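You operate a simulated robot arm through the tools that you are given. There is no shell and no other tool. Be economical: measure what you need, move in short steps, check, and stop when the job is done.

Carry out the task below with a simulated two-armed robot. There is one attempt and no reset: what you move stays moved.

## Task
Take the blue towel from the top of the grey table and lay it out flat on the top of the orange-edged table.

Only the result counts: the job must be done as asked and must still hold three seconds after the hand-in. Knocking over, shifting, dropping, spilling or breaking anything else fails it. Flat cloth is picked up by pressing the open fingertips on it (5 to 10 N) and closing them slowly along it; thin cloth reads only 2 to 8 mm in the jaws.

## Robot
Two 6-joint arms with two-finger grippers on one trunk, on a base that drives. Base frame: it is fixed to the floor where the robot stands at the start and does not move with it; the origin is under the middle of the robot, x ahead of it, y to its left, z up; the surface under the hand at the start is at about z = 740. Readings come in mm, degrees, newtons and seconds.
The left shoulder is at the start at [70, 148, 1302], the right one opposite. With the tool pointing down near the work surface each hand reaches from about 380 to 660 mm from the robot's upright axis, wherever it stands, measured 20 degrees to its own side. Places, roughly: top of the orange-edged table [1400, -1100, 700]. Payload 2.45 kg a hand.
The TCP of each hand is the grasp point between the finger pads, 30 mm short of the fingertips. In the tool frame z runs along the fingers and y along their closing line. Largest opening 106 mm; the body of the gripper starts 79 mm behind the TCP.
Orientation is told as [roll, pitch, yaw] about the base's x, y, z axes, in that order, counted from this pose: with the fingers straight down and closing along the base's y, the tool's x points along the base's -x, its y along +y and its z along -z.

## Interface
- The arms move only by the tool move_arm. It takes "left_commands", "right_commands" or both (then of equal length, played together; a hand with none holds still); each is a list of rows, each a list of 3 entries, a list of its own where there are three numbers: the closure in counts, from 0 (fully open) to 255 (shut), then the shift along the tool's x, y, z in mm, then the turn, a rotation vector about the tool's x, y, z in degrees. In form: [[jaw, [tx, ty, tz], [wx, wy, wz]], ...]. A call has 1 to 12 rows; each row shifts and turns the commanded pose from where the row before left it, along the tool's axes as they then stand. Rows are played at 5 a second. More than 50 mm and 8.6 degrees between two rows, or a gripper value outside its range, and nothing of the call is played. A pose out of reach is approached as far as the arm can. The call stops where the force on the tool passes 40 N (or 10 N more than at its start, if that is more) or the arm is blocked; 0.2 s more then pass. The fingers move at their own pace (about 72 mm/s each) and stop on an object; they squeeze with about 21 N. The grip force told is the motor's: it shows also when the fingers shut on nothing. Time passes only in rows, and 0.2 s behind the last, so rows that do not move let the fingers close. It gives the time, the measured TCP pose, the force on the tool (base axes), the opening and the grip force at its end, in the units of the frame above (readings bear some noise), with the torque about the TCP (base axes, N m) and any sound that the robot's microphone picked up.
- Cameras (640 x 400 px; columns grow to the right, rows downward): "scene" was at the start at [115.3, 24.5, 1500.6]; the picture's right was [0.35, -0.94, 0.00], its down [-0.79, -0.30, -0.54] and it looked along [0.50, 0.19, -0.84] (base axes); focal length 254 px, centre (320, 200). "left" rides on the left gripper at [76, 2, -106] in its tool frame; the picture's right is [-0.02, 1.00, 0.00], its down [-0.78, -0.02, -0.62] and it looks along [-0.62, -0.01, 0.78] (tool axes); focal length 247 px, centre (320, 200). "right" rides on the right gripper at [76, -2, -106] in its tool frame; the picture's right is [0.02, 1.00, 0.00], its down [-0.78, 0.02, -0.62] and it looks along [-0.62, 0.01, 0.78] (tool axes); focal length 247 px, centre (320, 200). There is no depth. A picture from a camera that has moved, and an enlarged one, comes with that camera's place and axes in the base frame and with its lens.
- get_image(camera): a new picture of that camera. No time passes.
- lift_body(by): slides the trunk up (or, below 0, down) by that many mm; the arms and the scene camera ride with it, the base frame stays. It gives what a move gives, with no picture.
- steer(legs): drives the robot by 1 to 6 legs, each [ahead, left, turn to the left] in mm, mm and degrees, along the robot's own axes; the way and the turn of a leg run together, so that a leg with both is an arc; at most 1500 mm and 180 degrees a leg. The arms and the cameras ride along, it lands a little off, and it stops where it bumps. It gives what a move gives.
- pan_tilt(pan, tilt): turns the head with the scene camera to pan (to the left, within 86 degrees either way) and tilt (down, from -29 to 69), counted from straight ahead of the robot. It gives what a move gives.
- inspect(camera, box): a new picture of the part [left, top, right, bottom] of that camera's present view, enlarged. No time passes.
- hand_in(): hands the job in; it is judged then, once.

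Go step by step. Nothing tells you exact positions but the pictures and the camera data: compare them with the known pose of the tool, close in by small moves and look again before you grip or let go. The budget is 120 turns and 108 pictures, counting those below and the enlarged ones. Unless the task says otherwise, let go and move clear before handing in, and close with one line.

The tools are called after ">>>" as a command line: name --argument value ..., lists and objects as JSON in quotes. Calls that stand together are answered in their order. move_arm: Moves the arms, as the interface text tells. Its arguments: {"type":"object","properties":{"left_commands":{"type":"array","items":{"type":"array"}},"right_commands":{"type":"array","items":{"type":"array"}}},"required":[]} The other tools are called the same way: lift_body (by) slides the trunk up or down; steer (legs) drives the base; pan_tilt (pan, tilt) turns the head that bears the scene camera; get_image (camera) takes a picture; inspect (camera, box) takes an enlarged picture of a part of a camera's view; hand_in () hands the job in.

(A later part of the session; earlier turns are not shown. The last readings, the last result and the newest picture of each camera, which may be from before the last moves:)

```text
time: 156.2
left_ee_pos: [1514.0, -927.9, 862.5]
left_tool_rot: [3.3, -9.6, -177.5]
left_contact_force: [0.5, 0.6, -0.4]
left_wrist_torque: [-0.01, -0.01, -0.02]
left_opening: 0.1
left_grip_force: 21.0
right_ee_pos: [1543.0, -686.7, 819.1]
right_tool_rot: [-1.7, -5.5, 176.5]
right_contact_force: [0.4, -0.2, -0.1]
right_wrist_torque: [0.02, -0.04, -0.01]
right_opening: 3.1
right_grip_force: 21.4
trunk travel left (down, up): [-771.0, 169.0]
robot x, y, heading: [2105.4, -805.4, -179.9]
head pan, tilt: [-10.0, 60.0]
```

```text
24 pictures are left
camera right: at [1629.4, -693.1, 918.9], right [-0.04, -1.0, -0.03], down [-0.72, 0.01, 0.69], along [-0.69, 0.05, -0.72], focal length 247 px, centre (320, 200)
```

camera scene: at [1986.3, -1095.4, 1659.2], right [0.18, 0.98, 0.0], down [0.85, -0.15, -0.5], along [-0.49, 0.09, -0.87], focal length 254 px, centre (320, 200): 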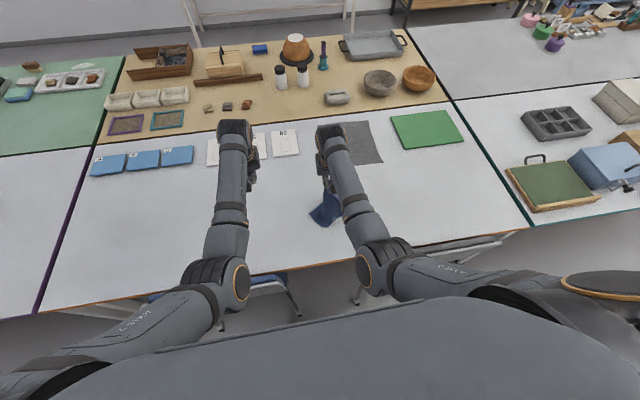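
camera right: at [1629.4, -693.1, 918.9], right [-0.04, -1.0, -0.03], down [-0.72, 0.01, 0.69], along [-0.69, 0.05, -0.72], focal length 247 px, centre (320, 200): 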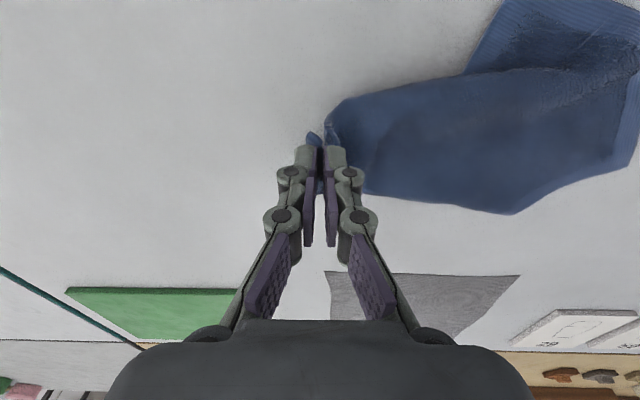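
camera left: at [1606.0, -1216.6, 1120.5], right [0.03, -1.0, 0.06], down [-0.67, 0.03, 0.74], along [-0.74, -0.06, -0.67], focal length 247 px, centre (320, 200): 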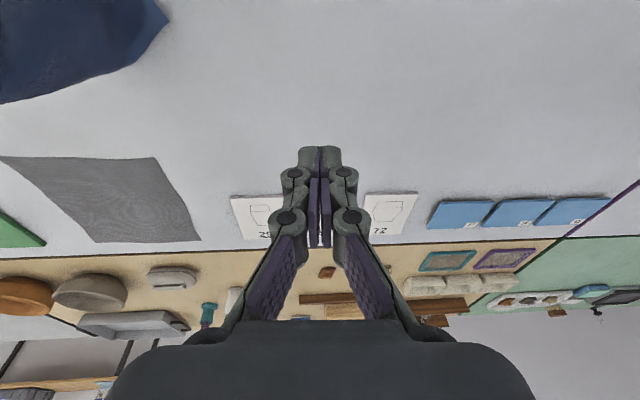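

>>> steer --legs '[[0, -25, 0]]'

>>> lift_body --by -42

>>> move_arm --right_commands '[[240, [0, 0, 0], [0, 0, 0]], [215, [0, 0, 0], [0, 0, 0]], [190, [0, 0, 0], [0, 0, 0]], [190, [0, 0, 0], [0, 0, 0]]]'

>>> lift_body --by 150

>>> steer --legs '[[-80, 110, 0]]'

>>> get_image --camera "right"

```text
time: 157.0
left_ee_pos: [1514.4, -903.8, 861.6]
left_tool_rot: [3.3, -9.6, -177.5]
left_contact_force: [-0.2, -1.4, 0.2]
left_wrist_torque: [0.05, 0.0, -0.04]
left_opening: 0.0
left_grip_force: 21.0
right_ee_pos: [1543.5, -661.9, 820.0]
right_tool_rot: [-1.8, -5.5, 176.5]
right_contact_force: [0.3, -0.1, 0.2]
right_wrist_torque: [0.04, 0.02, -0.04]
right_opening: 3.3
right_grip_force: 20.8
trunk travel left (down, up): [-771.0, 169.0]
robot x, y, heading: [2103.7, -784.1, -179.7]
head pan, tilt: [-10.0, 60.0]
```

```text
time: 157.8
left_ee_pos: [1515.0, -902.7, 819.7]
left_tool_rot: [3.5, -9.7, -177.5]
left_contact_force: [1.3, -0.6, -0.1]
left_wrist_torque: [0.01, 0.01, -0.01]
left_opening: 0.0
left_grip_force: 21.1
right_ee_pos: [1543.1, -660.3, 778.0]
right_tool_rot: [-1.8, -5.6, 176.5]
right_contact_force: [0.5, 0.3, 0.0]
right_wrist_torque: [0.01, 0.0, 0.01]
right_opening: 3.5
right_grip_force: 20.7
trunk travel left (down, up): [-729.0, 211.0]
robot x, y, heading: [2103.1, -781.7, -179.9]
head pan, tilt: [-10.0, 60.0]
```

```text
time: 158.8
left_ee_pos: [1513.7, -901.6, 821.0]
left_tool_rot: [3.5, -9.6, -177.5]
left_contact_force: [0.3, 0.0, 0.4]
left_wrist_torque: [0.03, 0.02, 0.02]
left_opening: 0.0
left_grip_force: 20.9
right_ee_pos: [1543.7, -661.2, 777.7]
right_tool_rot: [-1.7, -5.6, 176.5]
right_contact_force: [0.1, 0.5, 1.1]
right_wrist_torque: [0.0, 0.0, -0.01]
right_opening: 26.6
right_grip_force: 0.1
trunk travel left (down, up): [-729.0, 211.0]
robot x, y, heading: [2099.6, -777.3, -179.8]
head pan, tilt: [-10.0, 60.0]
```

```text
time: 160.6
left_ee_pos: [1514.0, -902.3, 969.2]
left_tool_rot: [3.5, -9.6, -177.5]
left_contact_force: [0.5, 0.1, 0.2]
left_wrist_torque: [-0.03, 0.01, 0.01]
left_opening: 0.3
left_grip_force: 20.7
right_ee_pos: [1543.4, -661.5, 926.9]
right_tool_rot: [-1.7, -5.5, 176.4]
right_contact_force: [-0.2, -0.1, 0.1]
right_wrist_torque: [0.02, 0.0, -0.01]
right_opening: 27.0
right_grip_force: 0.1
trunk travel left (down, up): [-879.0, 61.0]
robot x, y, heading: [2103.7, -777.7, -179.9]
head pan, tilt: [-10.0, 60.0]
```

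```text
time: 161.9
left_ee_pos: [1591.9, -1008.6, 968.2]
left_tool_rot: [3.7, -9.5, -177.5]
left_contact_force: [0.6, 0.7, 1.0]
left_wrist_torque: [-0.01, -0.01, -0.02]
left_opening: 0.0
left_grip_force: 21.0
right_ee_pos: [1622.3, -767.3, 926.3]
right_tool_rot: [-1.6, -5.6, 176.5]
right_contact_force: [-0.2, 0.0, -0.3]
right_wrist_torque: [0.0, -0.03, 0.0]
right_opening: 27.2
right_grip_force: 0.0
trunk travel left (down, up): [-879.0, 61.0]
robot x, y, heading: [2177.0, -890.3, -179.7]
head pan, tilt: [-10.0, 60.0]
```

```text
23 pictures are left
camera right: at [1707.8, -772.7, 1026.2], right [-0.04, -1.0, -0.03], down [-0.72, 0.01, 0.69], along [-0.69, 0.05, -0.72], focal length 247 px, centre (320, 200)
```

right: 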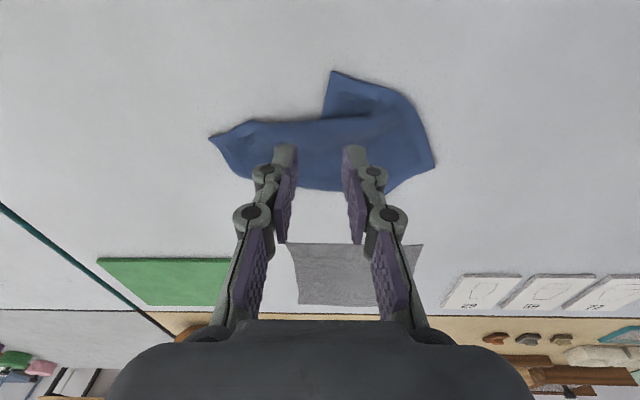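

>>> inspect --camera "right" --box '[190, 50, 450, 210]'

>>> pan_tilt --pan -5 --tilt 60

>>> inspect --camera "scene" --box '[220, 90, 420, 220]'

```text
2.46 times, centred on (320, 130) of right
camera zoom: at [1707.8, -772.7, 1026.2], right [-0.04, -1.0, -0.03], down [-0.72, 0.01, 0.69], along [-0.69, 0.05, -0.72], focal length 608 px, centre (320, 372)
```

zoom: 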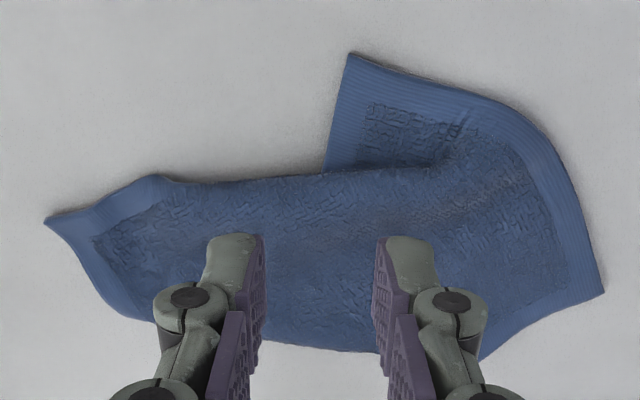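

```text
time: 162.5
left_ee_pos: [1593.8, -1009.1, 970.0]
left_tool_rot: [3.5, -9.6, -177.4]
left_contact_force: [0.0, -0.2, -0.2]
left_wrist_torque: [0.0, -0.03, -0.02]
left_opening: 0.0
left_grip_force: 20.8
right_ee_pos: [1621.8, -766.0, 927.1]
right_tool_rot: [-1.7, -5.6, 176.5]
right_contact_force: [0.0, 0.5, -1.7]
right_wrist_torque: [-0.03, 0.01, -0.01]
right_opening: 26.8
right_grip_force: 0.1
trunk travel left (down, up): [-879.0, 61.0]
robot x, y, heading: [2184.0, -886.9, -179.7]
head pan, tilt: [-5.0, 60.0]
```

```text
3.08 times, centred on (320, 155) of scene
camera zoom: at [2065.6, -882.3, 1602.2], right [0.09, 1.0, 0.0], down [0.86, -0.07, -0.5], along [-0.5, 0.04, -0.87], focal length 781 px, centre (320, 338)
```

zoom: 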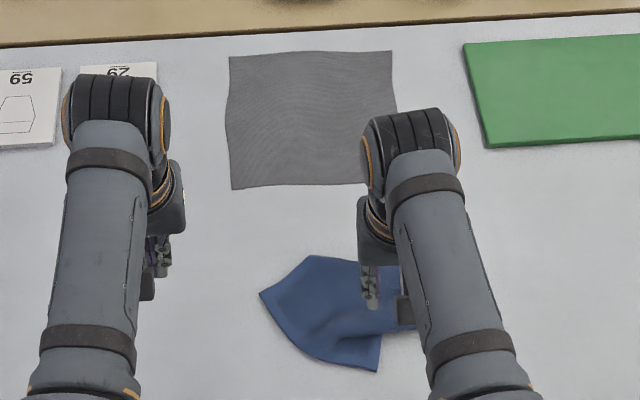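

Now: A at ~[1550,-612], D at ~[1626,-774], C at ~[1498,-915]; only B is tucked under on the far side. I'll grasp A (right) and D (left), with the robot repositioned, and afterwards move only with trunk and base.

>>> steer --legs '[[48, -292, 0], [0, 0, 12]]'

>>> move_arm --left_commands '[[180, [0, 0, 18], [1.2, 3.2, 0]], [180, [0, 0, 18], [1.2, 3.2, 0]], [180, [0, 0, 18], [1.1, 3.2, 0]], [180, [12, -12, 0], [0, 0, 0]], [180, [13, -15, 0], [0, 0, 0]], [180, [0, -14, 0], [0, 0, 0]]]' --right_commands '[[190, [0, 0, 4], [-0.6, 1.9, 0]], [190, [0, 0, 4], [-0.6, 1.9, 0]], [190, [0, 0, 4], [-0.5, 1.8, 0]], [190, [-10, 14, 0], [0, 0, 0]], [190, [-10, 14, 0], [0, 0, 0]], [190, [-10, 15, 0], [0, 0, 0]]]'

>>> lift_body --by -105

>>> get_image --camera "left"

>>> get_image --camera "right"

```text
time: 165.3
left_ee_pos: [1582.6, -827.7, 969.2]
left_tool_rot: [3.6, -9.6, -165.9]
left_contact_force: [-0.8, 0.7, -0.2]
left_wrist_torque: [-0.01, -0.03, -0.03]
left_opening: 0.1
left_grip_force: 21.0
right_ee_pos: [1562.5, -586.3, 927.6]
right_tool_rot: [-1.7, -5.5, -172.0]
right_contact_force: [0.4, -0.4, 0.1]
right_wrist_torque: [-0.02, -0.03, 0.01]
right_opening: 27.2
right_grip_force: 0.2
trunk travel left (down, up): [-879.0, 61.0]
robot x, y, heading: [2134.3, -589.6, -168.4]
head pan, tilt: [-5.0, 60.0]
```

```text
time: 166.8
left_ee_pos: [1592.0, -785.2, 915.1]
left_tool_rot: [0.0, 0.1, -165.6]
left_contact_force: [0.0, 0.4, 0.3]
left_wrist_torque: [-0.02, 0.0, 0.01]
left_opening: 30.9
left_grip_force: 0.0
right_ee_pos: [1538.4, -633.8, 915.7]
right_tool_rot: [0.1, 0.2, -172.0]
right_contact_force: [0.4, -1.2, 0.1]
right_wrist_torque: [-0.02, -0.05, 0.04]
right_opening: 27.0
right_grip_force: 0.2
trunk travel left (down, up): [-879.0, 61.0]
robot x, y, heading: [2133.9, -591.3, -168.5]
head pan, tilt: [-5.0, 60.0]
```

```text
time: 168.1
left_ee_pos: [1591.9, -784.7, 811.1]
left_tool_rot: [-0.1, 0.0, -165.7]
left_contact_force: [0.4, -0.8, 0.3]
left_wrist_torque: [0.01, -0.02, -0.03]
left_opening: 31.2
left_grip_force: 0.1
right_ee_pos: [1538.5, -633.9, 810.7]
right_tool_rot: [-0.1, 0.0, -172.0]
right_contact_force: [-0.4, -0.1, 0.2]
right_wrist_torque: [0.02, 0.01, -0.01]
right_opening: 27.2
right_grip_force: 0.1
trunk travel left (down, up): [-774.0, 166.0]
robot x, y, heading: [2131.9, -589.8, -168.3]
head pan, tilt: [-5.0, 60.0]
```

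```text
20 pictures are left
camera left: at [1665.9, -768.7, 918.8], right [0.23, -0.97, 0.0], down [-0.76, -0.18, 0.62], along [-0.61, -0.14, -0.78], focal length 247 px, centre (320, 200)
```

left: 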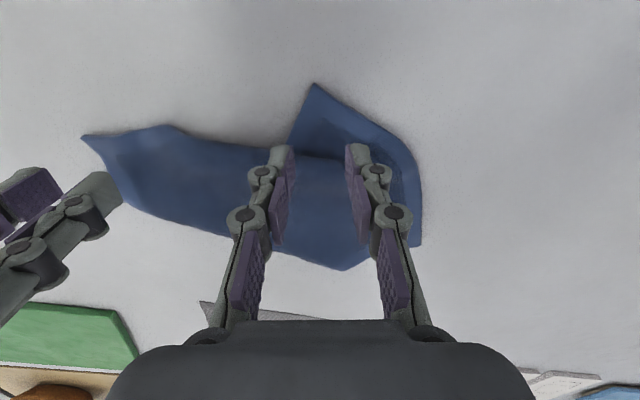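

```text
19 pictures are left
camera right: at [1614.2, -620.6, 918.9], right [0.16, -0.99, 0.0], down [-0.77, -0.13, 0.62], along [-0.61, -0.1, -0.78], focal length 247 px, centre (320, 200)
```

right: 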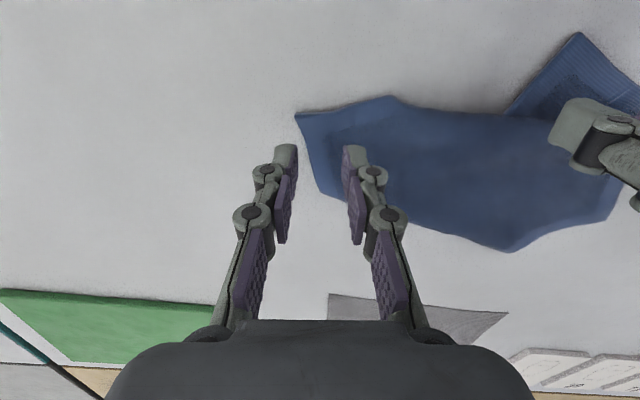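

Arms behaved well. Small corrections and descend.

>>> move_arm --left_commands '[[180, [4, 6, 5], [0, 0, 0]], [180, [4, 6, 8], [0, 0, 0]], [180, [0, 0, 8], [0, 0, 0]], [180, [0, 0, 7], [0, 0, 0]], [180, [0, 0, 3], [0, 0, 0]], [180, [0, 0, 2], [0, 0, 0]], [180, [0, 0, 0], [0, 0, 0]]]' --right_commands '[[190, [0, 4, 5], [0, 0, 0]], [190, [0, 4, 8], [0, 0, 0]], [190, [0, 0, 8], [0, 0, 0]], [190, [0, 0, 7], [0, 0, 0]], [190, [0, 0, 4], [0, 0, 0]], [190, [0, 0, 3], [0, 0, 0]], [190, [0, 0, 0], [0, 0, 0]]]'

>>> get_image --camera "left"

```text
time: 169.7
left_ee_pos: [1602.6, -795.2, 777.0]
left_tool_rot: [-0.1, 0.0, -165.6]
left_contact_force: [0.3, 0.3, 0.6]
left_wrist_torque: [-0.03, 0.05, 0.01]
left_opening: 31.3
left_grip_force: 0.1
right_ee_pos: [1540.3, -639.7, 777.5]
right_tool_rot: [0.0, 0.1, -172.0]
right_contact_force: [-0.5, -1.0, 0.2]
right_wrist_torque: [0.0, -0.01, 0.01]
right_opening: 26.9
right_grip_force: 0.1
trunk travel left (down, up): [-774.0, 166.0]
robot x, y, heading: [2136.3, -593.9, -168.0]
head pan, tilt: [-5.0, 60.0]
```

```text
18 pictures are left
camera left: at [1676.9, -778.3, 885.5], right [0.23, -0.97, 0.0], down [-0.76, -0.18, 0.62], along [-0.61, -0.14, -0.78], focal length 247 px, centre (320, 200)
```

left: 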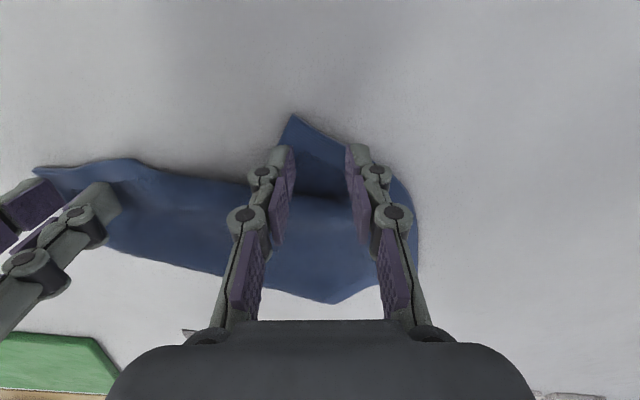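

Well placed. Press to 5–10 N and close slowly.

>>> move_arm --left_commands '[[180, [0, 0, 2], [0, 0, 0]], [180, [0, 0, 2], [0, 0, 0]], [180, [0, 0, 0.5], [0, 0, 0]], [190, [0, 0, 0], [0, 0, 0]], [200, [0, 0, 0], [0, 0, 0]], [210, [0, 0, 0.5], [0, 0, 0]], [220, [0, 0, 0.5], [0, 0, 0]], [230, [0, 0, 0], [0, 0, 0]], [240, [0, 0, 0], [0, 0, 0]], [255, [0, 0, 0], [0, 0, 0]], [255, [0, 0, 0], [0, 0, 0]]]' --right_commands '[[190, [0, 0, 2], [0, 0, 0]], [190, [0, 0, 2], [0, 0, 0]], [190, [0, 0, 0.7], [0, 0, 0]], [197, [0, 0, 0], [0, 0, 0]], [204, [0, 0, 0], [0, 0, 0]], [212, [0, 0, 0.5], [0, 0, 0]], [221, [0, 0, 0.5], [0, 0, 0]], [230, [0, 0, 0], [0, 0, 0]], [240, [0, 0, 0], [0, 0, 0]], [255, [0, 0, 0], [0, 0, 0]], [255, [0, 0, 0], [0, 0, 0]]]'

>>> lift_body --by 60

>>> lift_body --by 104

>>> get_image --camera "left"

>>> inspect --camera "scene" --box '[200, 80, 440, 240]'

```text
time: 172.1
left_ee_pos: [1603.2, -796.0, 773.6]
left_tool_rot: [0.0, 0.0, -165.7]
left_contact_force: [0.0, 0.1, 2.3]
left_wrist_torque: [0.0, -0.05, 0.0]
left_opening: 4.0
left_grip_force: 21.0
right_ee_pos: [1543.8, -638.5, 772.5]
right_tool_rot: [-0.1, -0.1, -172.1]
right_contact_force: [0.3, -1.6, 2.7]
right_wrist_torque: [-0.02, 0.01, 0.0]
right_opening: 3.9
right_grip_force: 21.0
right hand out of reach, approached as far as the arm can: row 1
trunk travel left (down, up): [-774.0, 166.0]
robot x, y, heading: [2137.4, -590.3, -168.3]
head pan, tilt: [-5.0, 60.0]
```

```text
time: 173.1
left_ee_pos: [1602.4, -795.4, 832.9]
left_tool_rot: [0.0, 0.0, -165.6]
left_contact_force: [-0.2, -0.3, 0.2]
left_wrist_torque: [0.0, 0.01, 0.0]
left_opening: 4.2
left_grip_force: 20.6
right_ee_pos: [1543.0, -639.1, 831.9]
right_tool_rot: [0.0, 0.1, -172.0]
right_contact_force: [-0.4, -0.2, 0.1]
right_wrist_torque: [0.0, -0.02, -0.02]
right_opening: 3.4
right_grip_force: 20.8
trunk travel left (down, up): [-834.0, 106.0]
robot x, y, heading: [2135.2, -590.2, -168.2]
head pan, tilt: [-5.0, 60.0]
```

```text
time: 174.5
left_ee_pos: [1602.8, -795.4, 937.1]
left_tool_rot: [0.0, 0.0, -165.6]
left_contact_force: [0.5, 0.9, -1.3]
left_wrist_torque: [-0.03, 0.0, -0.01]
left_opening: 4.1
left_grip_force: 21.4
right_ee_pos: [1542.0, -637.8, 935.3]
right_tool_rot: [0.0, 0.1, -172.1]
right_contact_force: [-0.4, 0.2, -0.6]
right_wrist_torque: [-0.02, -0.01, -0.02]
right_opening: 3.6
right_grip_force: 21.2
trunk travel left (down, up): [-938.0, 2.0]
robot x, y, heading: [2136.0, -592.1, -168.2]
head pan, tilt: [-5.0, 60.0]
```

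```text
17 pictures are left
camera left: at [1676.8, -778.9, 1044.5], right [0.23, -0.97, 0.0], down [-0.76, -0.18, 0.62], along [-0.6, -0.14, -0.78], focal length 247 px, centre (320, 200)
```

left: 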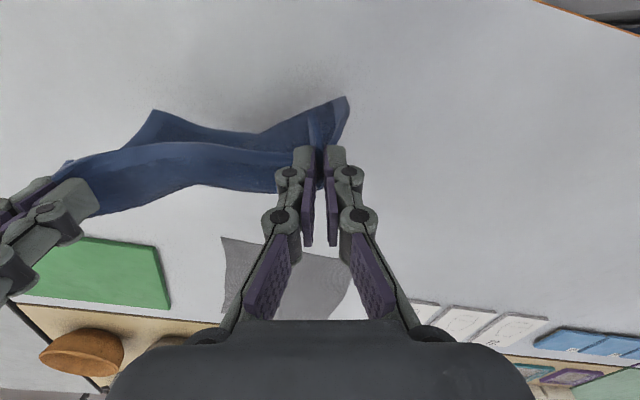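

```text
2.50 times, centred on (320, 160) of scene
camera zoom: at [2019.3, -609.2, 1661.2], right [-0.12, 0.99, 0.0], down [0.86, 0.1, -0.5], along [-0.5, -0.06, -0.87], focal length 634 px, centre (320, 300)
```

zoom: 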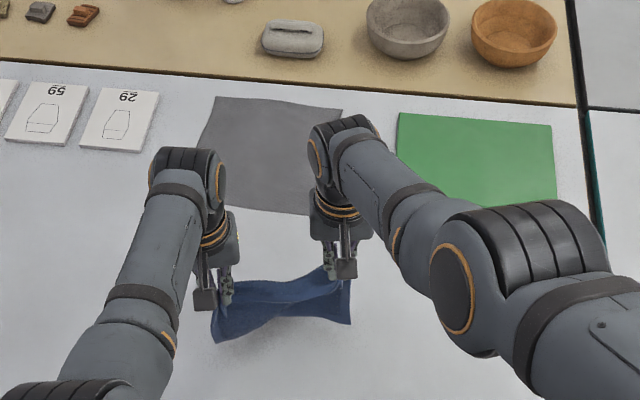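

The towel now hangs properly from A and D with B and C at the bottom. Raise and extend the hands gently (same region as worked before), levelling both to the same reach.

>>> move_arm --left_commands '[[255, [0, 0, -12], [0, 0, 0]], [255, [0, 0, -12], [0, 0, 0]], [255, [0, 0, -12], [0, 0, 0]], [255, [-10, 0, -7], [0, 0, 0]], [255, [-10, 1, -7], [0, 0, 0]], [255, [-10, 1, -7], [0, 0, 0]], [255, [-10, 0, -7], [0, 0, 0]], [255, [0, 0, 0], [0, 0, 0]]]' --right_commands '[[255, [0, 0, -12], [0, 0, 0]], [255, [0, 0, -12], [0, 0, 0]], [255, [0, 0, -12], [0, 0, 0]], [255, [-4, 0, -7], [0, 0, 0]], [255, [-4, -1, -7], [0, 0, 0]], [255, [-4, -1, -7], [0, 0, 0]], [255, [-4, 0, -7], [0, 0, 0]], [255, [0, 0, 0], [0, 0, 0]]]'

```text
time: 176.3
left_ee_pos: [1564.3, -807.9, 1002.1]
left_tool_rot: [0.0, 0.0, -165.5]
left_contact_force: [-0.5, -0.5, -0.3]
left_wrist_torque: [-0.01, 0.03, 0.0]
left_opening: 3.9
left_grip_force: 21.3
right_ee_pos: [1514.5, -643.6, 993.6]
right_tool_rot: [0.0, 0.0, -171.9]
right_contact_force: [0.9, 0.2, -0.1]
right_wrist_torque: [0.02, -0.03, 0.01]
right_opening: 3.7
right_grip_force: 21.3
right hand out of reach, approached as far as the arm can: row 1, 2, 3
trunk travel left (down, up): [-938.0, 2.0]
robot x, y, heading: [2132.3, -595.0, -168.2]
head pan, tilt: [-5.0, 60.0]
```

Both hold. Turn 17° right so the A–D edge is parallel to the table edge, then move in slightly and check.

>>> steer --legs '[[0, 0, -17], [30, 0, 0]]'

>>> inspect --camera "scene" --box '[200, 80, 440, 240]'

```text
time: 178.1
left_ee_pos: [1502.0, -624.4, 1003.9]
left_tool_rot: [-0.1, -0.3, 177.0]
left_contact_force: [0.8, -0.6, 0.8]
left_wrist_torque: [-0.01, 0.05, 0.07]
left_opening: 3.4
left_grip_force: 20.7
right_ee_pos: [1503.6, -455.0, 997.9]
right_tool_rot: [0.0, -0.3, 170.6]
right_contact_force: [1.1, 0.3, -0.1]
right_wrist_torque: [0.03, 0.06, 0.06]
right_opening: 3.6
right_grip_force: 21.4
trunk travel left (down, up): [-938.0, 2.0]
robot x, y, heading: [2103.8, -583.8, 174.5]
head pan, tilt: [-5.0, 60.0]
```

```text
2.50 times, centred on (320, 160) of scene
camera zoom: at [2000.3, -572.0, 1662.1], right [0.19, 0.98, 0.0], down [0.85, -0.16, -0.51], along [-0.5, 0.09, -0.86], focal length 634 px, centre (320, 300)
```

zoom: 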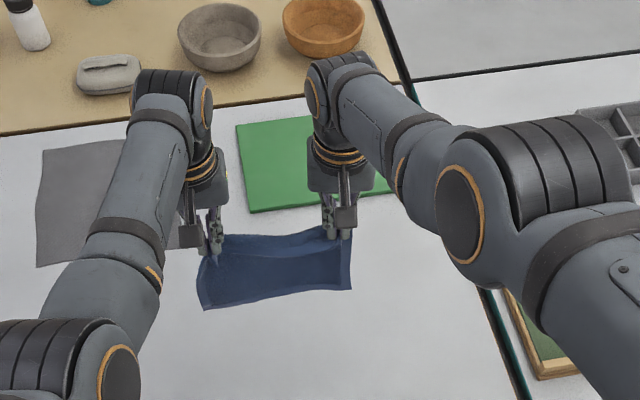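

Perfect hang. Now lay with trunk and base only: lower to touch, then alternate small back-offs and lowering.

>>> lift_body --by -62

>>> steer --legs '[[-55, -5, 0]]'

>>> lift_body --by -27

>>> steer --legs '[[-42, -4, 0]]'

>>> lift_body --by -33

>>> get_image --camera "left"

```text
time: 179.1
left_ee_pos: [1496.4, -623.8, 938.3]
left_tool_rot: [0.0, 0.2, 177.0]
left_contact_force: [-0.5, -0.5, 0.5]
left_wrist_torque: [0.02, -0.02, 0.04]
left_opening: 3.5
left_grip_force: 21.3
right_ee_pos: [1498.1, -453.4, 931.5]
right_tool_rot: [0.1, 0.1, 170.6]
right_contact_force: [-0.1, 0.6, -0.7]
right_wrist_torque: [0.0, -0.02, 0.08]
right_opening: 3.7
right_grip_force: 20.6
trunk travel left (down, up): [-876.0, 64.0]
robot x, y, heading: [2110.9, -588.1, 174.3]
head pan, tilt: [-5.0, 60.0]
```

```text
time: 180.1
left_ee_pos: [1546.3, -623.9, 935.2]
left_tool_rot: [0.0, 0.4, 176.9]
left_contact_force: [0.0, -0.3, -0.5]
left_wrist_torque: [0.02, -0.04, 0.04]
left_opening: 3.8
left_grip_force: 21.0
right_ee_pos: [1547.2, -453.1, 925.9]
right_tool_rot: [-0.2, 0.4, 170.6]
right_contact_force: [-0.3, 0.2, -0.6]
right_wrist_torque: [0.01, -0.04, 0.03]
right_opening: 3.6
right_grip_force: 21.2
trunk travel left (down, up): [-876.0, 64.0]
robot x, y, heading: [2159.2, -586.8, 174.3]
head pan, tilt: [-5.0, 60.0]
```

```text
time: 180.8
left_ee_pos: [1551.9, -624.1, 912.1]
left_tool_rot: [-0.1, -0.1, 176.8]
left_contact_force: [0.4, 0.6, -0.4]
left_wrist_torque: [-0.05, 0.02, 0.04]
left_opening: 3.7
left_grip_force: 20.8
right_ee_pos: [1553.8, -452.7, 905.8]
right_tool_rot: [0.1, -0.1, 170.5]
right_contact_force: [-0.9, -0.7, 0.8]
right_wrist_torque: [0.01, 0.03, 0.04]
right_opening: 3.6
right_grip_force: 21.2
trunk travel left (down, up): [-849.0, 91.0]
robot x, y, heading: [2159.3, -588.7, 174.2]
head pan, tilt: [-5.0, 60.0]
```

```text
time: 181.7
left_ee_pos: [1587.6, -624.0, 906.8]
left_tool_rot: [0.1, 0.4, 176.9]
left_contact_force: [-0.3, 0.6, -1.5]
left_wrist_torque: [0.02, -0.1, 0.04]
left_opening: 3.8
left_grip_force: 20.8
right_ee_pos: [1589.8, -453.4, 900.1]
right_tool_rot: [0.0, 0.5, 170.4]
right_contact_force: [-1.2, -0.5, 0.1]
right_wrist_torque: [0.02, -0.03, 0.1]
right_opening: 3.5
right_grip_force: 21.2
trunk travel left (down, up): [-849.0, 91.0]
robot x, y, heading: [2201.5, -588.6, 174.2]
head pan, tilt: [-5.0, 60.0]
```

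```text
time: 182.5
left_ee_pos: [1593.1, -624.1, 880.2]
left_tool_rot: [0.0, 0.0, 176.9]
left_contact_force: [-0.3, -0.1, 0.5]
left_wrist_torque: [0.02, 0.02, 0.07]
left_opening: 3.5
left_grip_force: 21.4
right_ee_pos: [1596.6, -452.2, 871.9]
right_tool_rot: [0.1, 0.0, 170.6]
right_contact_force: [-0.1, 0.7, 0.5]
right_wrist_torque: [0.0, 0.02, 0.05]
right_opening: 3.3
right_grip_force: 20.6
trunk travel left (down, up): [-816.0, 124.0]
robot x, y, heading: [2197.8, -587.3, 174.2]
head pan, tilt: [-5.0, 60.0]
```

```text
14 pictures are left
camera left: at [1669.8, -630.8, 987.4], right [-0.08, -1.0, 0.0], down [-0.78, 0.06, 0.62], along [-0.62, 0.05, -0.78], focal length 247 px, centre (320, 200)
```

left: 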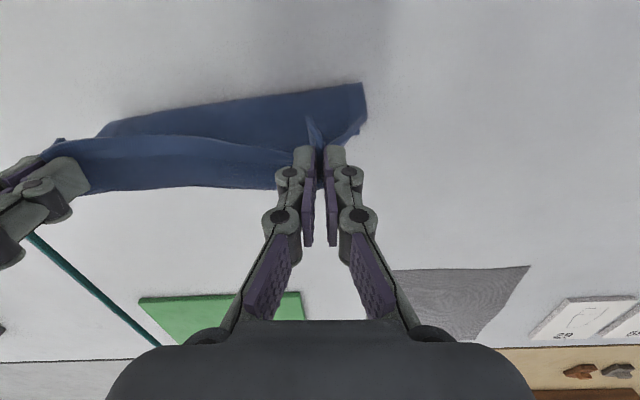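

The hem leans toward me, so I'll do it the other way: back up so the hem lands near the table's edge, then move forward while lowering.

>>> lift_body --by 95

>>> steer --legs '[[-96, -9, 0]]'

>>> lift_body --by -35

>>> get_image --camera "left"

```text
time: 183.8
left_ee_pos: [1592.3, -623.9, 973.1]
left_tool_rot: [0.0, 0.0, 176.9]
left_contact_force: [1.0, -0.1, -0.1]
left_wrist_torque: [0.0, -0.01, 0.04]
left_opening: 3.8
left_grip_force: 20.6
right_ee_pos: [1594.6, -452.4, 967.1]
right_tool_rot: [0.0, 0.1, 170.4]
right_contact_force: [-0.3, 0.1, -0.5]
right_wrist_torque: [0.0, -0.02, 0.03]
right_opening: 3.7
right_grip_force: 21.2
trunk travel left (down, up): [-911.0, 29.0]
robot x, y, heading: [2197.0, -588.5, 174.2]
head pan, tilt: [-5.0, 60.0]
```

```text
time: 184.9
left_ee_pos: [1687.1, -623.3, 971.0]
left_tool_rot: [0.0, 0.3, 176.8]
left_contact_force: [-0.2, 0.6, -0.3]
left_wrist_torque: [-0.01, -0.02, 0.04]
left_opening: 3.5
left_grip_force: 21.2
right_ee_pos: [1689.4, -451.3, 963.6]
right_tool_rot: [0.0, 0.2, 170.3]
right_contact_force: [0.5, -0.6, -0.2]
right_wrist_torque: [0.05, -0.01, 0.04]
right_opening: 3.7
right_grip_force: 20.8
trunk travel left (down, up): [-911.0, 29.0]
robot x, y, heading: [2299.3, -590.2, 174.4]
head pan, tilt: [-5.0, 60.0]
```

```text
time: 185.7
left_ee_pos: [1690.4, -624.3, 940.0]
left_tool_rot: [0.0, 0.0, 176.8]
left_contact_force: [1.1, -0.4, -0.1]
left_wrist_torque: [0.02, 0.0, 0.03]
left_opening: 3.8
left_grip_force: 21.2
right_ee_pos: [1692.0, -452.6, 933.1]
right_tool_rot: [0.0, -0.2, 170.5]
right_contact_force: [0.9, -0.7, -0.3]
right_wrist_torque: [0.0, 0.03, 0.06]
right_opening: 3.7
right_grip_force: 21.2
trunk travel left (down, up): [-876.0, 64.0]
robot x, y, heading: [2299.5, -589.7, 174.1]
head pan, tilt: [-5.0, 60.0]
```

```text
13 pictures are left
camera left: at [1767.2, -630.6, 1047.6], right [-0.08, -1.0, 0.0], down [-0.78, 0.06, 0.62], along [-0.62, 0.05, -0.78], focal length 247 px, centre (320, 200)
```

left: 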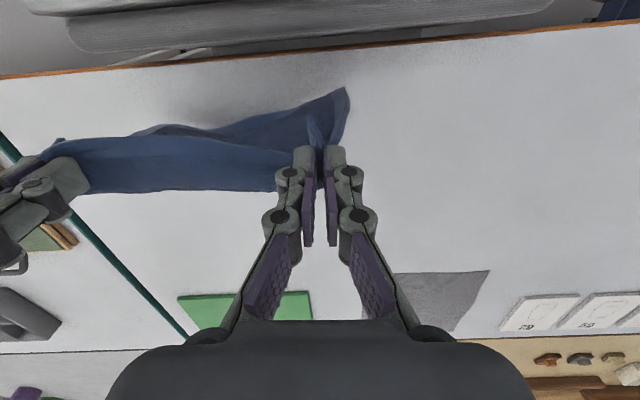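

Hem is at x≈1686, inside the edge. Now forward and down in small steps.

>>> steer --legs '[[60, 5, 0]]'

>>> lift_body --by -30

>>> steer --legs '[[45, 4, 0]]'

>>> lift_body --by -35

>>> get_image --camera "left"

```text
time: 186.7
left_ee_pos: [1634.8, -623.4, 942.7]
left_tool_rot: [0.0, -0.3, 176.9]
left_contact_force: [-0.2, -0.5, -0.6]
left_wrist_torque: [-0.01, 0.05, 0.03]
left_opening: 3.8
left_grip_force: 21.0
right_ee_pos: [1637.0, -450.8, 935.0]
right_tool_rot: [0.1, -0.4, 170.5]
right_contact_force: [0.7, 0.2, 0.8]
right_wrist_torque: [0.0, 0.05, 0.03]
right_opening: 3.4
right_grip_force: 20.7
trunk travel left (down, up): [-876.0, 64.0]
robot x, y, heading: [2238.5, -591.6, 174.1]
head pan, tilt: [-5.0, 60.0]
```

```text
time: 187.4
left_ee_pos: [1629.7, -622.9, 907.3]
left_tool_rot: [-0.1, 0.2, 176.8]
left_contact_force: [0.0, -0.4, -0.8]
left_wrist_torque: [0.02, -0.02, 0.01]
left_opening: 4.0
left_grip_force: 20.8
right_ee_pos: [1632.0, -451.9, 901.0]
right_tool_rot: [0.0, 0.2, 170.4]
right_contact_force: [0.4, -0.2, -0.1]
right_wrist_torque: [-0.01, -0.01, 0.02]
right_opening: 3.8
right_grip_force: 20.5
trunk travel left (down, up): [-846.0, 94.0]
robot x, y, heading: [2238.7, -588.1, 174.1]
head pan, tilt: [-5.0, 60.0]
```

```text
time: 188.3
left_ee_pos: [1591.0, -623.4, 913.6]
left_tool_rot: [0.0, -0.5, 176.8]
left_contact_force: [0.6, 0.5, 0.9]
left_wrist_torque: [0.02, 0.09, 0.06]
left_opening: 3.2
left_grip_force: 20.6
right_ee_pos: [1593.9, -452.1, 905.8]
right_tool_rot: [0.0, -0.3, 170.3]
right_contact_force: [1.3, -0.2, -0.5]
right_wrist_torque: [0.04, 0.06, 0.06]
right_opening: 3.6
right_grip_force: 21.0
trunk travel left (down, up): [-846.0, 94.0]
robot x, y, heading: [2197.7, -584.8, 173.9]
head pan, tilt: [-5.0, 60.0]
```

```text
time: 189.1
left_ee_pos: [1584.9, -623.4, 872.9]
left_tool_rot: [0.0, 0.1, 176.8]
left_contact_force: [-0.3, 0.8, -0.4]
left_wrist_torque: [0.01, 0.0, 0.02]
left_opening: 3.6
left_grip_force: 20.9
right_ee_pos: [1587.5, -451.8, 865.2]
right_tool_rot: [0.0, 0.2, 170.4]
right_contact_force: [-0.6, -0.3, -0.4]
right_wrist_torque: [-0.02, -0.03, 0.05]
right_opening: 3.7
right_grip_force: 21.1
trunk travel left (down, up): [-811.0, 129.0]
robot x, y, heading: [2197.0, -588.5, 174.0]
head pan, tilt: [-5.0, 60.0]
```

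```text
12 pictures are left
camera left: at [1661.2, -629.3, 980.8], right [-0.08, -1.0, 0.0], down [-0.78, 0.06, 0.62], along [-0.62, 0.05, -0.78], focal length 247 px, centre (320, 200)
```

left: 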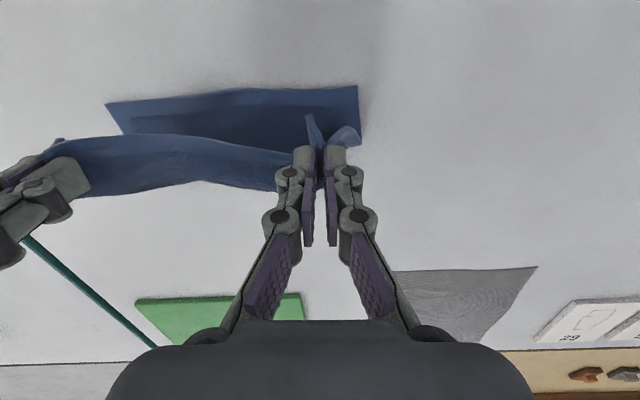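

The hem slides along because little cloth rests on the table. I'll raise, back up ~70 mm, lower much further in place so more cloth lies down, then go forward.

>>> lift_body --by 75

>>> steer --legs '[[-80, -8, 0]]'

>>> lift_body --by -75

>>> lift_body --by -40

>>> get_image --camera "left"

```text
time: 190.2
left_ee_pos: [1586.7, -622.2, 949.6]
left_tool_rot: [0.0, 0.1, 176.8]
left_contact_force: [-0.4, 0.4, -0.7]
left_wrist_torque: [0.0, -0.02, 0.03]
left_opening: 3.4
left_grip_force: 21.6
right_ee_pos: [1588.9, -450.7, 941.1]
right_tool_rot: [-0.1, 0.1, 170.4]
right_contact_force: [0.8, -0.1, -0.7]
right_wrist_torque: [-0.01, -0.01, 0.05]
right_opening: 3.6
right_grip_force: 21.0
trunk travel left (down, up): [-886.0, 54.0]
robot x, y, heading: [2194.9, -583.3, 174.1]
head pan, tilt: [-5.0, 60.0]
```

```text
time: 191.3
left_ee_pos: [1661.5, -623.2, 945.7]
left_tool_rot: [0.0, 0.3, 176.8]
left_contact_force: [-0.6, -0.2, -0.1]
left_wrist_torque: [-0.03, -0.02, 0.01]
left_opening: 3.6
left_grip_force: 21.3
right_ee_pos: [1664.3, -449.2, 938.1]
right_tool_rot: [0.0, 0.3, 170.3]
right_contact_force: [-0.2, 0.6, -0.9]
right_wrist_torque: [-0.05, -0.05, 0.05]
right_opening: 3.4
right_grip_force: 20.9
trunk travel left (down, up): [-886.0, 54.0]
robot x, y, heading: [2273.1, -590.0, 174.2]
head pan, tilt: [-5.0, 60.0]
```

```text
time: 192.4
left_ee_pos: [1664.8, -623.0, 873.0]
left_tool_rot: [0.0, -0.1, 176.8]
left_contact_force: [0.4, 0.6, -0.3]
left_wrist_torque: [-0.04, 0.01, 0.04]
left_opening: 3.7
left_grip_force: 21.2
right_ee_pos: [1666.3, -451.8, 865.3]
right_tool_rot: [0.1, 0.0, 170.5]
right_contact_force: [-1.1, 0.2, -1.3]
right_wrist_torque: [0.01, -0.01, 0.06]
right_opening: 3.7
right_grip_force: 21.0
trunk travel left (down, up): [-811.0, 129.0]
robot x, y, heading: [2271.1, -587.9, 174.0]
head pan, tilt: [-5.0, 60.0]
```

```text
time: 193.2
left_ee_pos: [1666.0, -622.9, 833.9]
left_tool_rot: [0.0, 0.0, 176.7]
left_contact_force: [0.2, 0.6, 0.3]
left_wrist_torque: [0.0, 0.03, 0.02]
left_opening: 3.8
left_grip_force: 21.0
right_ee_pos: [1667.4, -451.2, 828.0]
right_tool_rot: [0.1, 0.0, 170.3]
right_contact_force: [0.4, -0.2, 1.2]
right_wrist_torque: [-0.01, 0.01, 0.01]
right_opening: 3.6
right_grip_force: 21.5
trunk travel left (down, up): [-771.0, 169.0]
robot x, y, heading: [2270.8, -587.9, 174.0]
head pan, tilt: [-5.0, 60.0]
```

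```text
11 pictures are left
camera left: at [1741.6, -629.4, 942.0], right [-0.08, -1.0, 0.0], down [-0.78, 0.06, 0.62], along [-0.62, 0.05, -0.78], focal length 247 px, centre (320, 200)
```

left: 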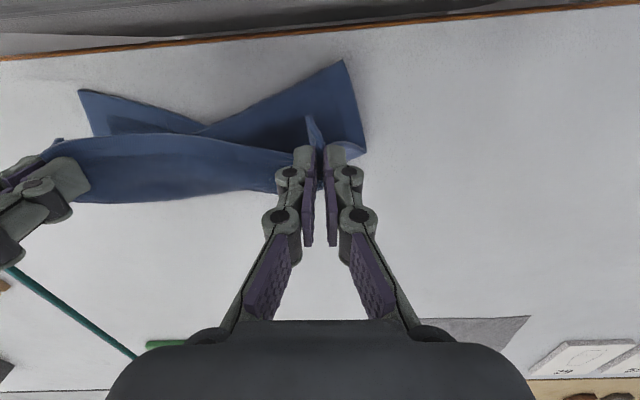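

Corners B and C landed at x≈1706, inside the edge. Now forward, low.

>>> steer --legs '[[50, 5, 0]]'

>>> lift_body --by -20

>>> steer --legs '[[50, 5, 0]]'

>>> get_image --camera "left"

```text
time: 194.2
left_ee_pos: [1618.6, -624.0, 835.9]
left_tool_rot: [0.0, -0.3, 176.9]
left_contact_force: [-0.1, -0.4, -0.5]
left_wrist_torque: [0.0, 0.02, 0.04]
left_opening: 3.7
left_grip_force: 20.7
right_ee_pos: [1621.3, -450.4, 829.2]
right_tool_rot: [0.0, -0.2, 170.3]
right_contact_force: [1.0, 0.4, 1.5]
right_wrist_torque: [-0.01, 0.07, 0.06]
right_opening: 3.6
right_grip_force: 21.1
trunk travel left (down, up): [-771.0, 169.0]
robot x, y, heading: [2229.6, -589.5, 174.3]
head pan, tilt: [-5.0, 60.0]
```

```text
time: 194.8
left_ee_pos: [1615.8, -624.2, 812.0]
left_tool_rot: [0.0, 0.0, 177.0]
left_contact_force: [0.5, 0.4, -0.3]
left_wrist_torque: [0.01, -0.02, 0.04]
left_opening: 3.6
left_grip_force: 21.2
right_ee_pos: [1618.1, -451.6, 806.9]
right_tool_rot: [0.0, 0.1, 170.4]
right_contact_force: [0.1, 0.0, 0.2]
right_wrist_torque: [0.0, -0.02, 0.04]
right_opening: 3.6
right_grip_force: 20.7
trunk travel left (down, up): [-751.0, 189.0]
robot x, y, heading: [2229.7, -589.0, 174.1]
head pan, tilt: [-5.0, 60.0]
```

```text
time: 195.8
left_ee_pos: [1569.0, -622.4, 816.1]
left_tool_rot: [0.0, -0.2, 176.9]
left_contact_force: [-0.4, 0.0, 0.0]
left_wrist_torque: [0.01, 0.06, 0.06]
left_opening: 3.8
left_grip_force: 20.6
right_ee_pos: [1571.6, -451.7, 807.5]
right_tool_rot: [-0.1, -0.1, 170.5]
right_contact_force: [0.4, -0.1, 0.4]
right_wrist_torque: [-0.04, 0.02, 0.04]
right_opening: 3.6
right_grip_force: 21.2
trunk travel left (down, up): [-751.0, 189.0]
robot x, y, heading: [2175.6, -587.6, 174.3]
head pan, tilt: [-5.0, 60.0]
```

```text
10 pictures are left
camera left: at [1644.9, -629.3, 923.4], right [-0.08, -1.0, 0.0], down [-0.78, 0.06, 0.62], along [-0.62, 0.05, -0.78], focal length 247 px, centre (320, 200)
```

left: 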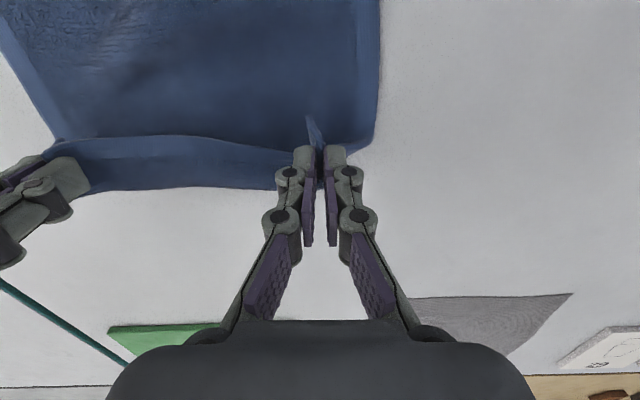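

Excellent — it lies open and stays put. Finish: forward and down.

>>> steer --legs '[[35, 3, 0]]'

>>> lift_body --by -20

>>> steer --legs '[[15, 1, 0]]'

>>> get_image --camera "scene"

>>> get_image --camera "left"

```text
time: 196.6
left_ee_pos: [1533.3, -621.0, 815.5]
left_tool_rot: [0.0, -0.3, 176.6]
left_contact_force: [-0.7, 1.2, 0.3]
left_wrist_torque: [0.0, 0.01, 0.07]
left_opening: 3.7
left_grip_force: 21.1
right_ee_pos: [1537.8, -451.0, 808.6]
right_tool_rot: [-0.1, 0.0, 170.4]
right_contact_force: [0.5, 0.0, 0.6]
right_wrist_torque: [-0.02, 0.02, 0.06]
right_opening: 3.7
right_grip_force: 21.0
trunk travel left (down, up): [-751.0, 189.0]
robot x, y, heading: [2144.2, -587.1, 174.3]
head pan, tilt: [-5.0, 60.0]
```

```text
time: 197.3
left_ee_pos: [1531.5, -623.0, 794.1]
left_tool_rot: [0.0, 0.0, 176.8]
left_contact_force: [0.0, -0.6, -0.2]
left_wrist_torque: [0.01, -0.01, 0.03]
left_opening: 3.5
left_grip_force: 21.1
right_ee_pos: [1534.3, -450.0, 786.0]
right_tool_rot: [0.0, 0.1, 170.3]
right_contact_force: [-1.1, 0.0, 0.0]
right_wrist_torque: [0.0, -0.01, 0.01]
right_opening: 3.7
right_grip_force: 21.2
trunk travel left (down, up): [-731.0, 209.0]
robot x, y, heading: [2140.2, -588.5, 174.3]
head pan, tilt: [-5.0, 60.0]
```

```text
time: 198.1
left_ee_pos: [1518.3, -620.9, 794.8]
left_tool_rot: [0.0, -0.1, 176.8]
left_contact_force: [0.4, -0.4, 0.3]
left_wrist_torque: [0.0, 0.04, 0.06]
left_opening: 3.4
left_grip_force: 21.3
right_ee_pos: [1521.3, -449.5, 788.5]
right_tool_rot: [0.0, 0.1, 170.5]
right_contact_force: [-0.4, 0.7, -0.2]
right_wrist_torque: [0.0, 0.06, 0.07]
right_opening: 3.7
right_grip_force: 20.5
trunk travel left (down, up): [-731.0, 209.0]
robot x, y, heading: [2125.6, -588.5, 174.3]
head pan, tilt: [-5.0, 60.0]
```

```text
9 pictures are left
camera scene: at [2014.6, -569.2, 1454.6], right [0.19, 0.98, 0.0], down [0.85, -0.16, -0.5], along [-0.49, 0.09, -0.86], focal length 254 px, centre (320, 200)
```

scene: 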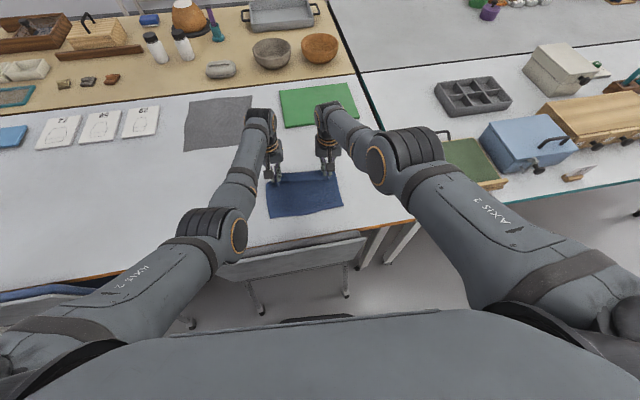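

```text
8 pictures are left
camera left: at [1595.2, -628.1, 903.2], right [-0.08, -1.0, 0.0], down [-0.78, 0.06, 0.62], along [-0.62, 0.05, -0.78], focal length 247 px, centre (320, 200)
```

left: 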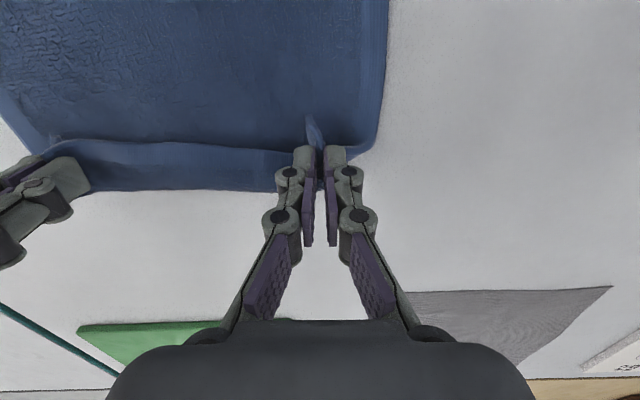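

Nearly done: spread the hands slightly to take slack out of the held edge, then lower to the table.

>>> move_arm --left_commands '[[255, [0, 3, 0], [0, 0, 0]], [255, [0, 3, 0], [0, 0, 0]], [255, [0, 0, 0], [0, 0, 0]]]' --right_commands '[[255, [0, -3, 0], [0, 0, 0]], [255, [0, -3, 0], [0, 0, 0]], [255, [0, 0, 0], [0, 0, 0]]]'

>>> lift_body --by -13

```text
time: 198.8
left_ee_pos: [1516.2, -628.7, 792.4]
left_tool_rot: [-0.1, 0.1, 176.8]
left_contact_force: [-0.2, 2.5, 0.1]
left_wrist_torque: [0.05, -0.02, -0.01]
left_opening: 3.7
left_grip_force: 20.6
right_ee_pos: [1518.5, -445.1, 785.4]
right_tool_rot: [-0.1, 0.4, 170.4]
right_contact_force: [0.2, -2.3, 1.0]
right_wrist_torque: [-0.03, 0.01, 0.06]
right_opening: 3.7
right_grip_force: 20.7
trunk travel left (down, up): [-731.0, 209.0]
robot x, y, heading: [2127.3, -585.5, 174.2]
head pan, tilt: [-5.0, 60.0]
```

```text
time: 199.5
left_ee_pos: [1516.9, -627.3, 781.0]
left_tool_rot: [-0.1, -0.2, 176.8]
left_contact_force: [0.4, 1.7, -0.4]
left_wrist_torque: [0.04, 0.04, 0.0]
left_opening: 3.7
left_grip_force: 21.1
right_ee_pos: [1518.0, -445.4, 773.8]
right_tool_rot: [0.0, 0.0, 170.3]
right_contact_force: [-0.8, -3.0, 8.1]
right_wrist_torque: [-0.07, 0.04, 0.04]
right_opening: 3.7
right_grip_force: 21.1
trunk travel left (down, up): [-718.0, 222.0]
robot x, y, heading: [2128.1, -584.5, 173.9]
head pan, tilt: [-5.0, 60.0]
```

Edge is taut now. Lower the left a bit, open slowly, and lift clear.

>>> move_arm --left_commands '[[255, [0, 0, 3], [0, 0, 0]], [255, [0, 0, 3], [0, 0, 0]], [245, [0, 0, 0], [0, 0, 0]], [230, [0, 0, 0], [0, 0, 0]], [215, [0, 0, 0], [0, 0, 0]], [200, [0, 0, 0], [0, 0, 0]], [185, [0, 0, 0], [0, 0, 0]], [185, [0, 0, 0], [0, 0, 0]]]' --right_commands '[[255, [0, 0, 0], [0, 0, 0]], [255, [0, 0, 0], [0, 0, 0]], [245, [0, 0, 0], [0, 0, 0]], [230, [0, 0, 0], [0, 0, 0]], [215, [0, 0, 0], [0, 0, 0]], [200, [0, 0, 0], [0, 0, 0]], [185, [0, 0, 0], [0, 0, 0]], [185, [0, 0, 0], [0, 0, 0]]]'

>>> lift_body --by 120

>>> steer --legs '[[-90, 0, 0]]'

>>> get_image --camera "left"

```text
time: 201.3
left_ee_pos: [1517.5, -627.0, 774.6]
left_tool_rot: [0.0, -0.1, 176.8]
left_contact_force: [0.8, 0.3, 3.5]
left_wrist_torque: [-0.02, 0.0, -0.01]
left_opening: 30.5
left_grip_force: 0.0
right_ee_pos: [1521.3, -444.7, 773.3]
right_tool_rot: [0.0, 0.3, 170.4]
right_contact_force: [1.0, 0.2, 8.0]
right_wrist_torque: [-0.01, 0.04, -0.03]
right_opening: 27.4
right_grip_force: 4.6
trunk travel left (down, up): [-718.0, 222.0]
robot x, y, heading: [2128.7, -588.7, 174.0]
head pan, tilt: [-5.0, 60.0]
```

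```text
time: 202.8
left_ee_pos: [1515.9, -627.0, 894.3]
left_tool_rot: [0.0, 0.1, 176.8]
left_contact_force: [-0.2, -0.5, -1.0]
left_wrist_torque: [-0.02, 0.03, 0.0]
left_opening: 29.0
left_grip_force: 0.0
right_ee_pos: [1519.7, -444.2, 893.1]
right_tool_rot: [0.0, 0.3, 170.4]
right_contact_force: [-1.1, 0.1, 0.3]
right_wrist_torque: [0.02, -0.01, 0.03]
right_opening: 29.1
right_grip_force: 0.2
trunk travel left (down, up): [-838.0, 102.0]
robot x, y, heading: [2127.6, -586.7, 174.4]
head pan, tilt: [-5.0, 60.0]
```

```text
time: 203.9
left_ee_pos: [1604.5, -636.6, 892.8]
left_tool_rot: [0.0, 0.1, 176.9]
left_contact_force: [-0.4, -0.8, -0.2]
left_wrist_torque: [0.0, -0.02, -0.04]
left_opening: 28.8
left_grip_force: 0.0
right_ee_pos: [1607.5, -453.6, 892.5]
right_tool_rot: [0.0, 0.5, 170.5]
right_contact_force: [-0.1, 0.2, -0.7]
right_wrist_torque: [0.01, -0.02, 0.01]
right_opening: 28.8
right_grip_force: 0.1
trunk travel left (down, up): [-838.0, 102.0]
robot x, y, heading: [2215.5, -597.4, 174.0]
head pan, tilt: [-5.0, 60.0]
```

```text
7 pictures are left
camera left: at [1680.8, -643.2, 1001.2], right [-0.08, -1.0, 0.0], down [-0.78, 0.06, 0.62], along [-0.62, 0.05, -0.78], focal length 247 px, centre (320, 200)
```

left: 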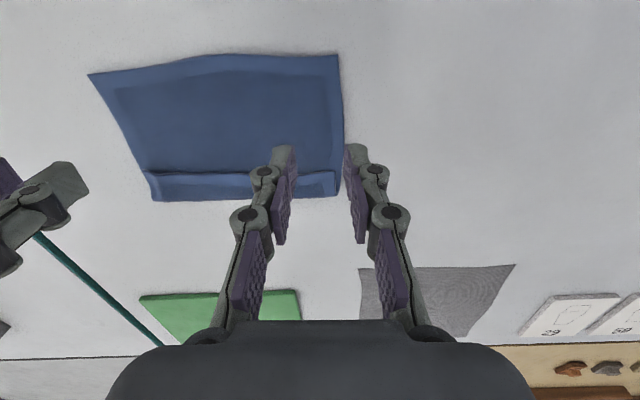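

The towel is flat apart from a ~40 mm hem strip folded over along the far edge (free edge at x≈1526, fold at x≈1484). I'll push that strip's free edge back over with the fingertips, using the base for the motion.

>>> steer --legs '[[52, -8, 0]]'

>>> lift_body --by -100

>>> inspect --camera "left" --box '[40, 60, 440, 310]'

```text
time: 204.8
left_ee_pos: [1559.1, -624.1, 897.7]
left_tool_rot: [-0.1, -0.3, 176.8]
left_contact_force: [0.3, -0.3, 0.7]
left_wrist_torque: [0.0, 0.02, -0.03]
left_opening: 29.1
left_grip_force: 0.1
right_ee_pos: [1562.9, -441.8, 896.4]
right_tool_rot: [-0.1, 0.0, 170.6]
right_contact_force: [1.2, -0.6, 0.4]
right_wrist_torque: [-0.02, 0.06, -0.04]
right_opening: 29.0
right_grip_force: 0.0
trunk travel left (down, up): [-838.0, 102.0]
robot x, y, heading: [2165.8, -583.2, 173.9]
head pan, tilt: [-5.0, 60.0]
```

```text
time: 206.1
left_ee_pos: [1555.5, -623.0, 794.3]
left_tool_rot: [-0.1, 0.0, 176.8]
left_contact_force: [0.0, 0.8, -0.8]
left_wrist_torque: [-0.01, 0.0, -0.02]
left_opening: 29.1
left_grip_force: 0.1
right_ee_pos: [1557.9, -440.5, 792.1]
right_tool_rot: [0.0, 0.4, 170.4]
right_contact_force: [-0.3, -0.5, 0.1]
right_wrist_torque: [-0.02, 0.01, 0.0]
right_opening: 29.3
right_grip_force: 0.0
trunk travel left (down, up): [-738.0, 202.0]
robot x, y, heading: [2167.5, -585.6, 174.2]
head pan, tilt: [-5.0, 60.0]
```

```text
1.60 times, centred on (240, 185) of left
camera zoom: at [1631.5, -629.8, 902.2], right [-0.08, -1.0, 0.0], down [-0.78, 0.06, 0.62], along [-0.62, 0.05, -0.78], focal length 395 px, centre (448, 224)
```

zoom: 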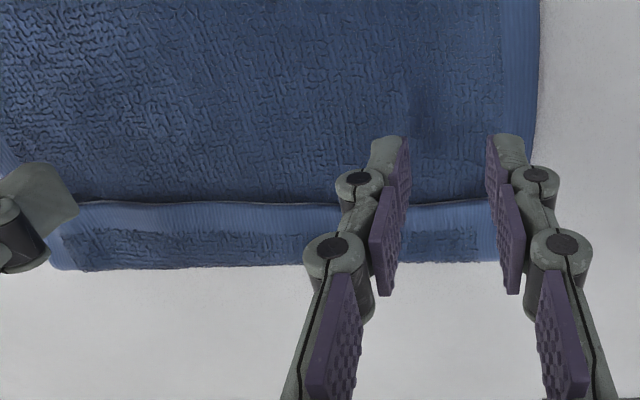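

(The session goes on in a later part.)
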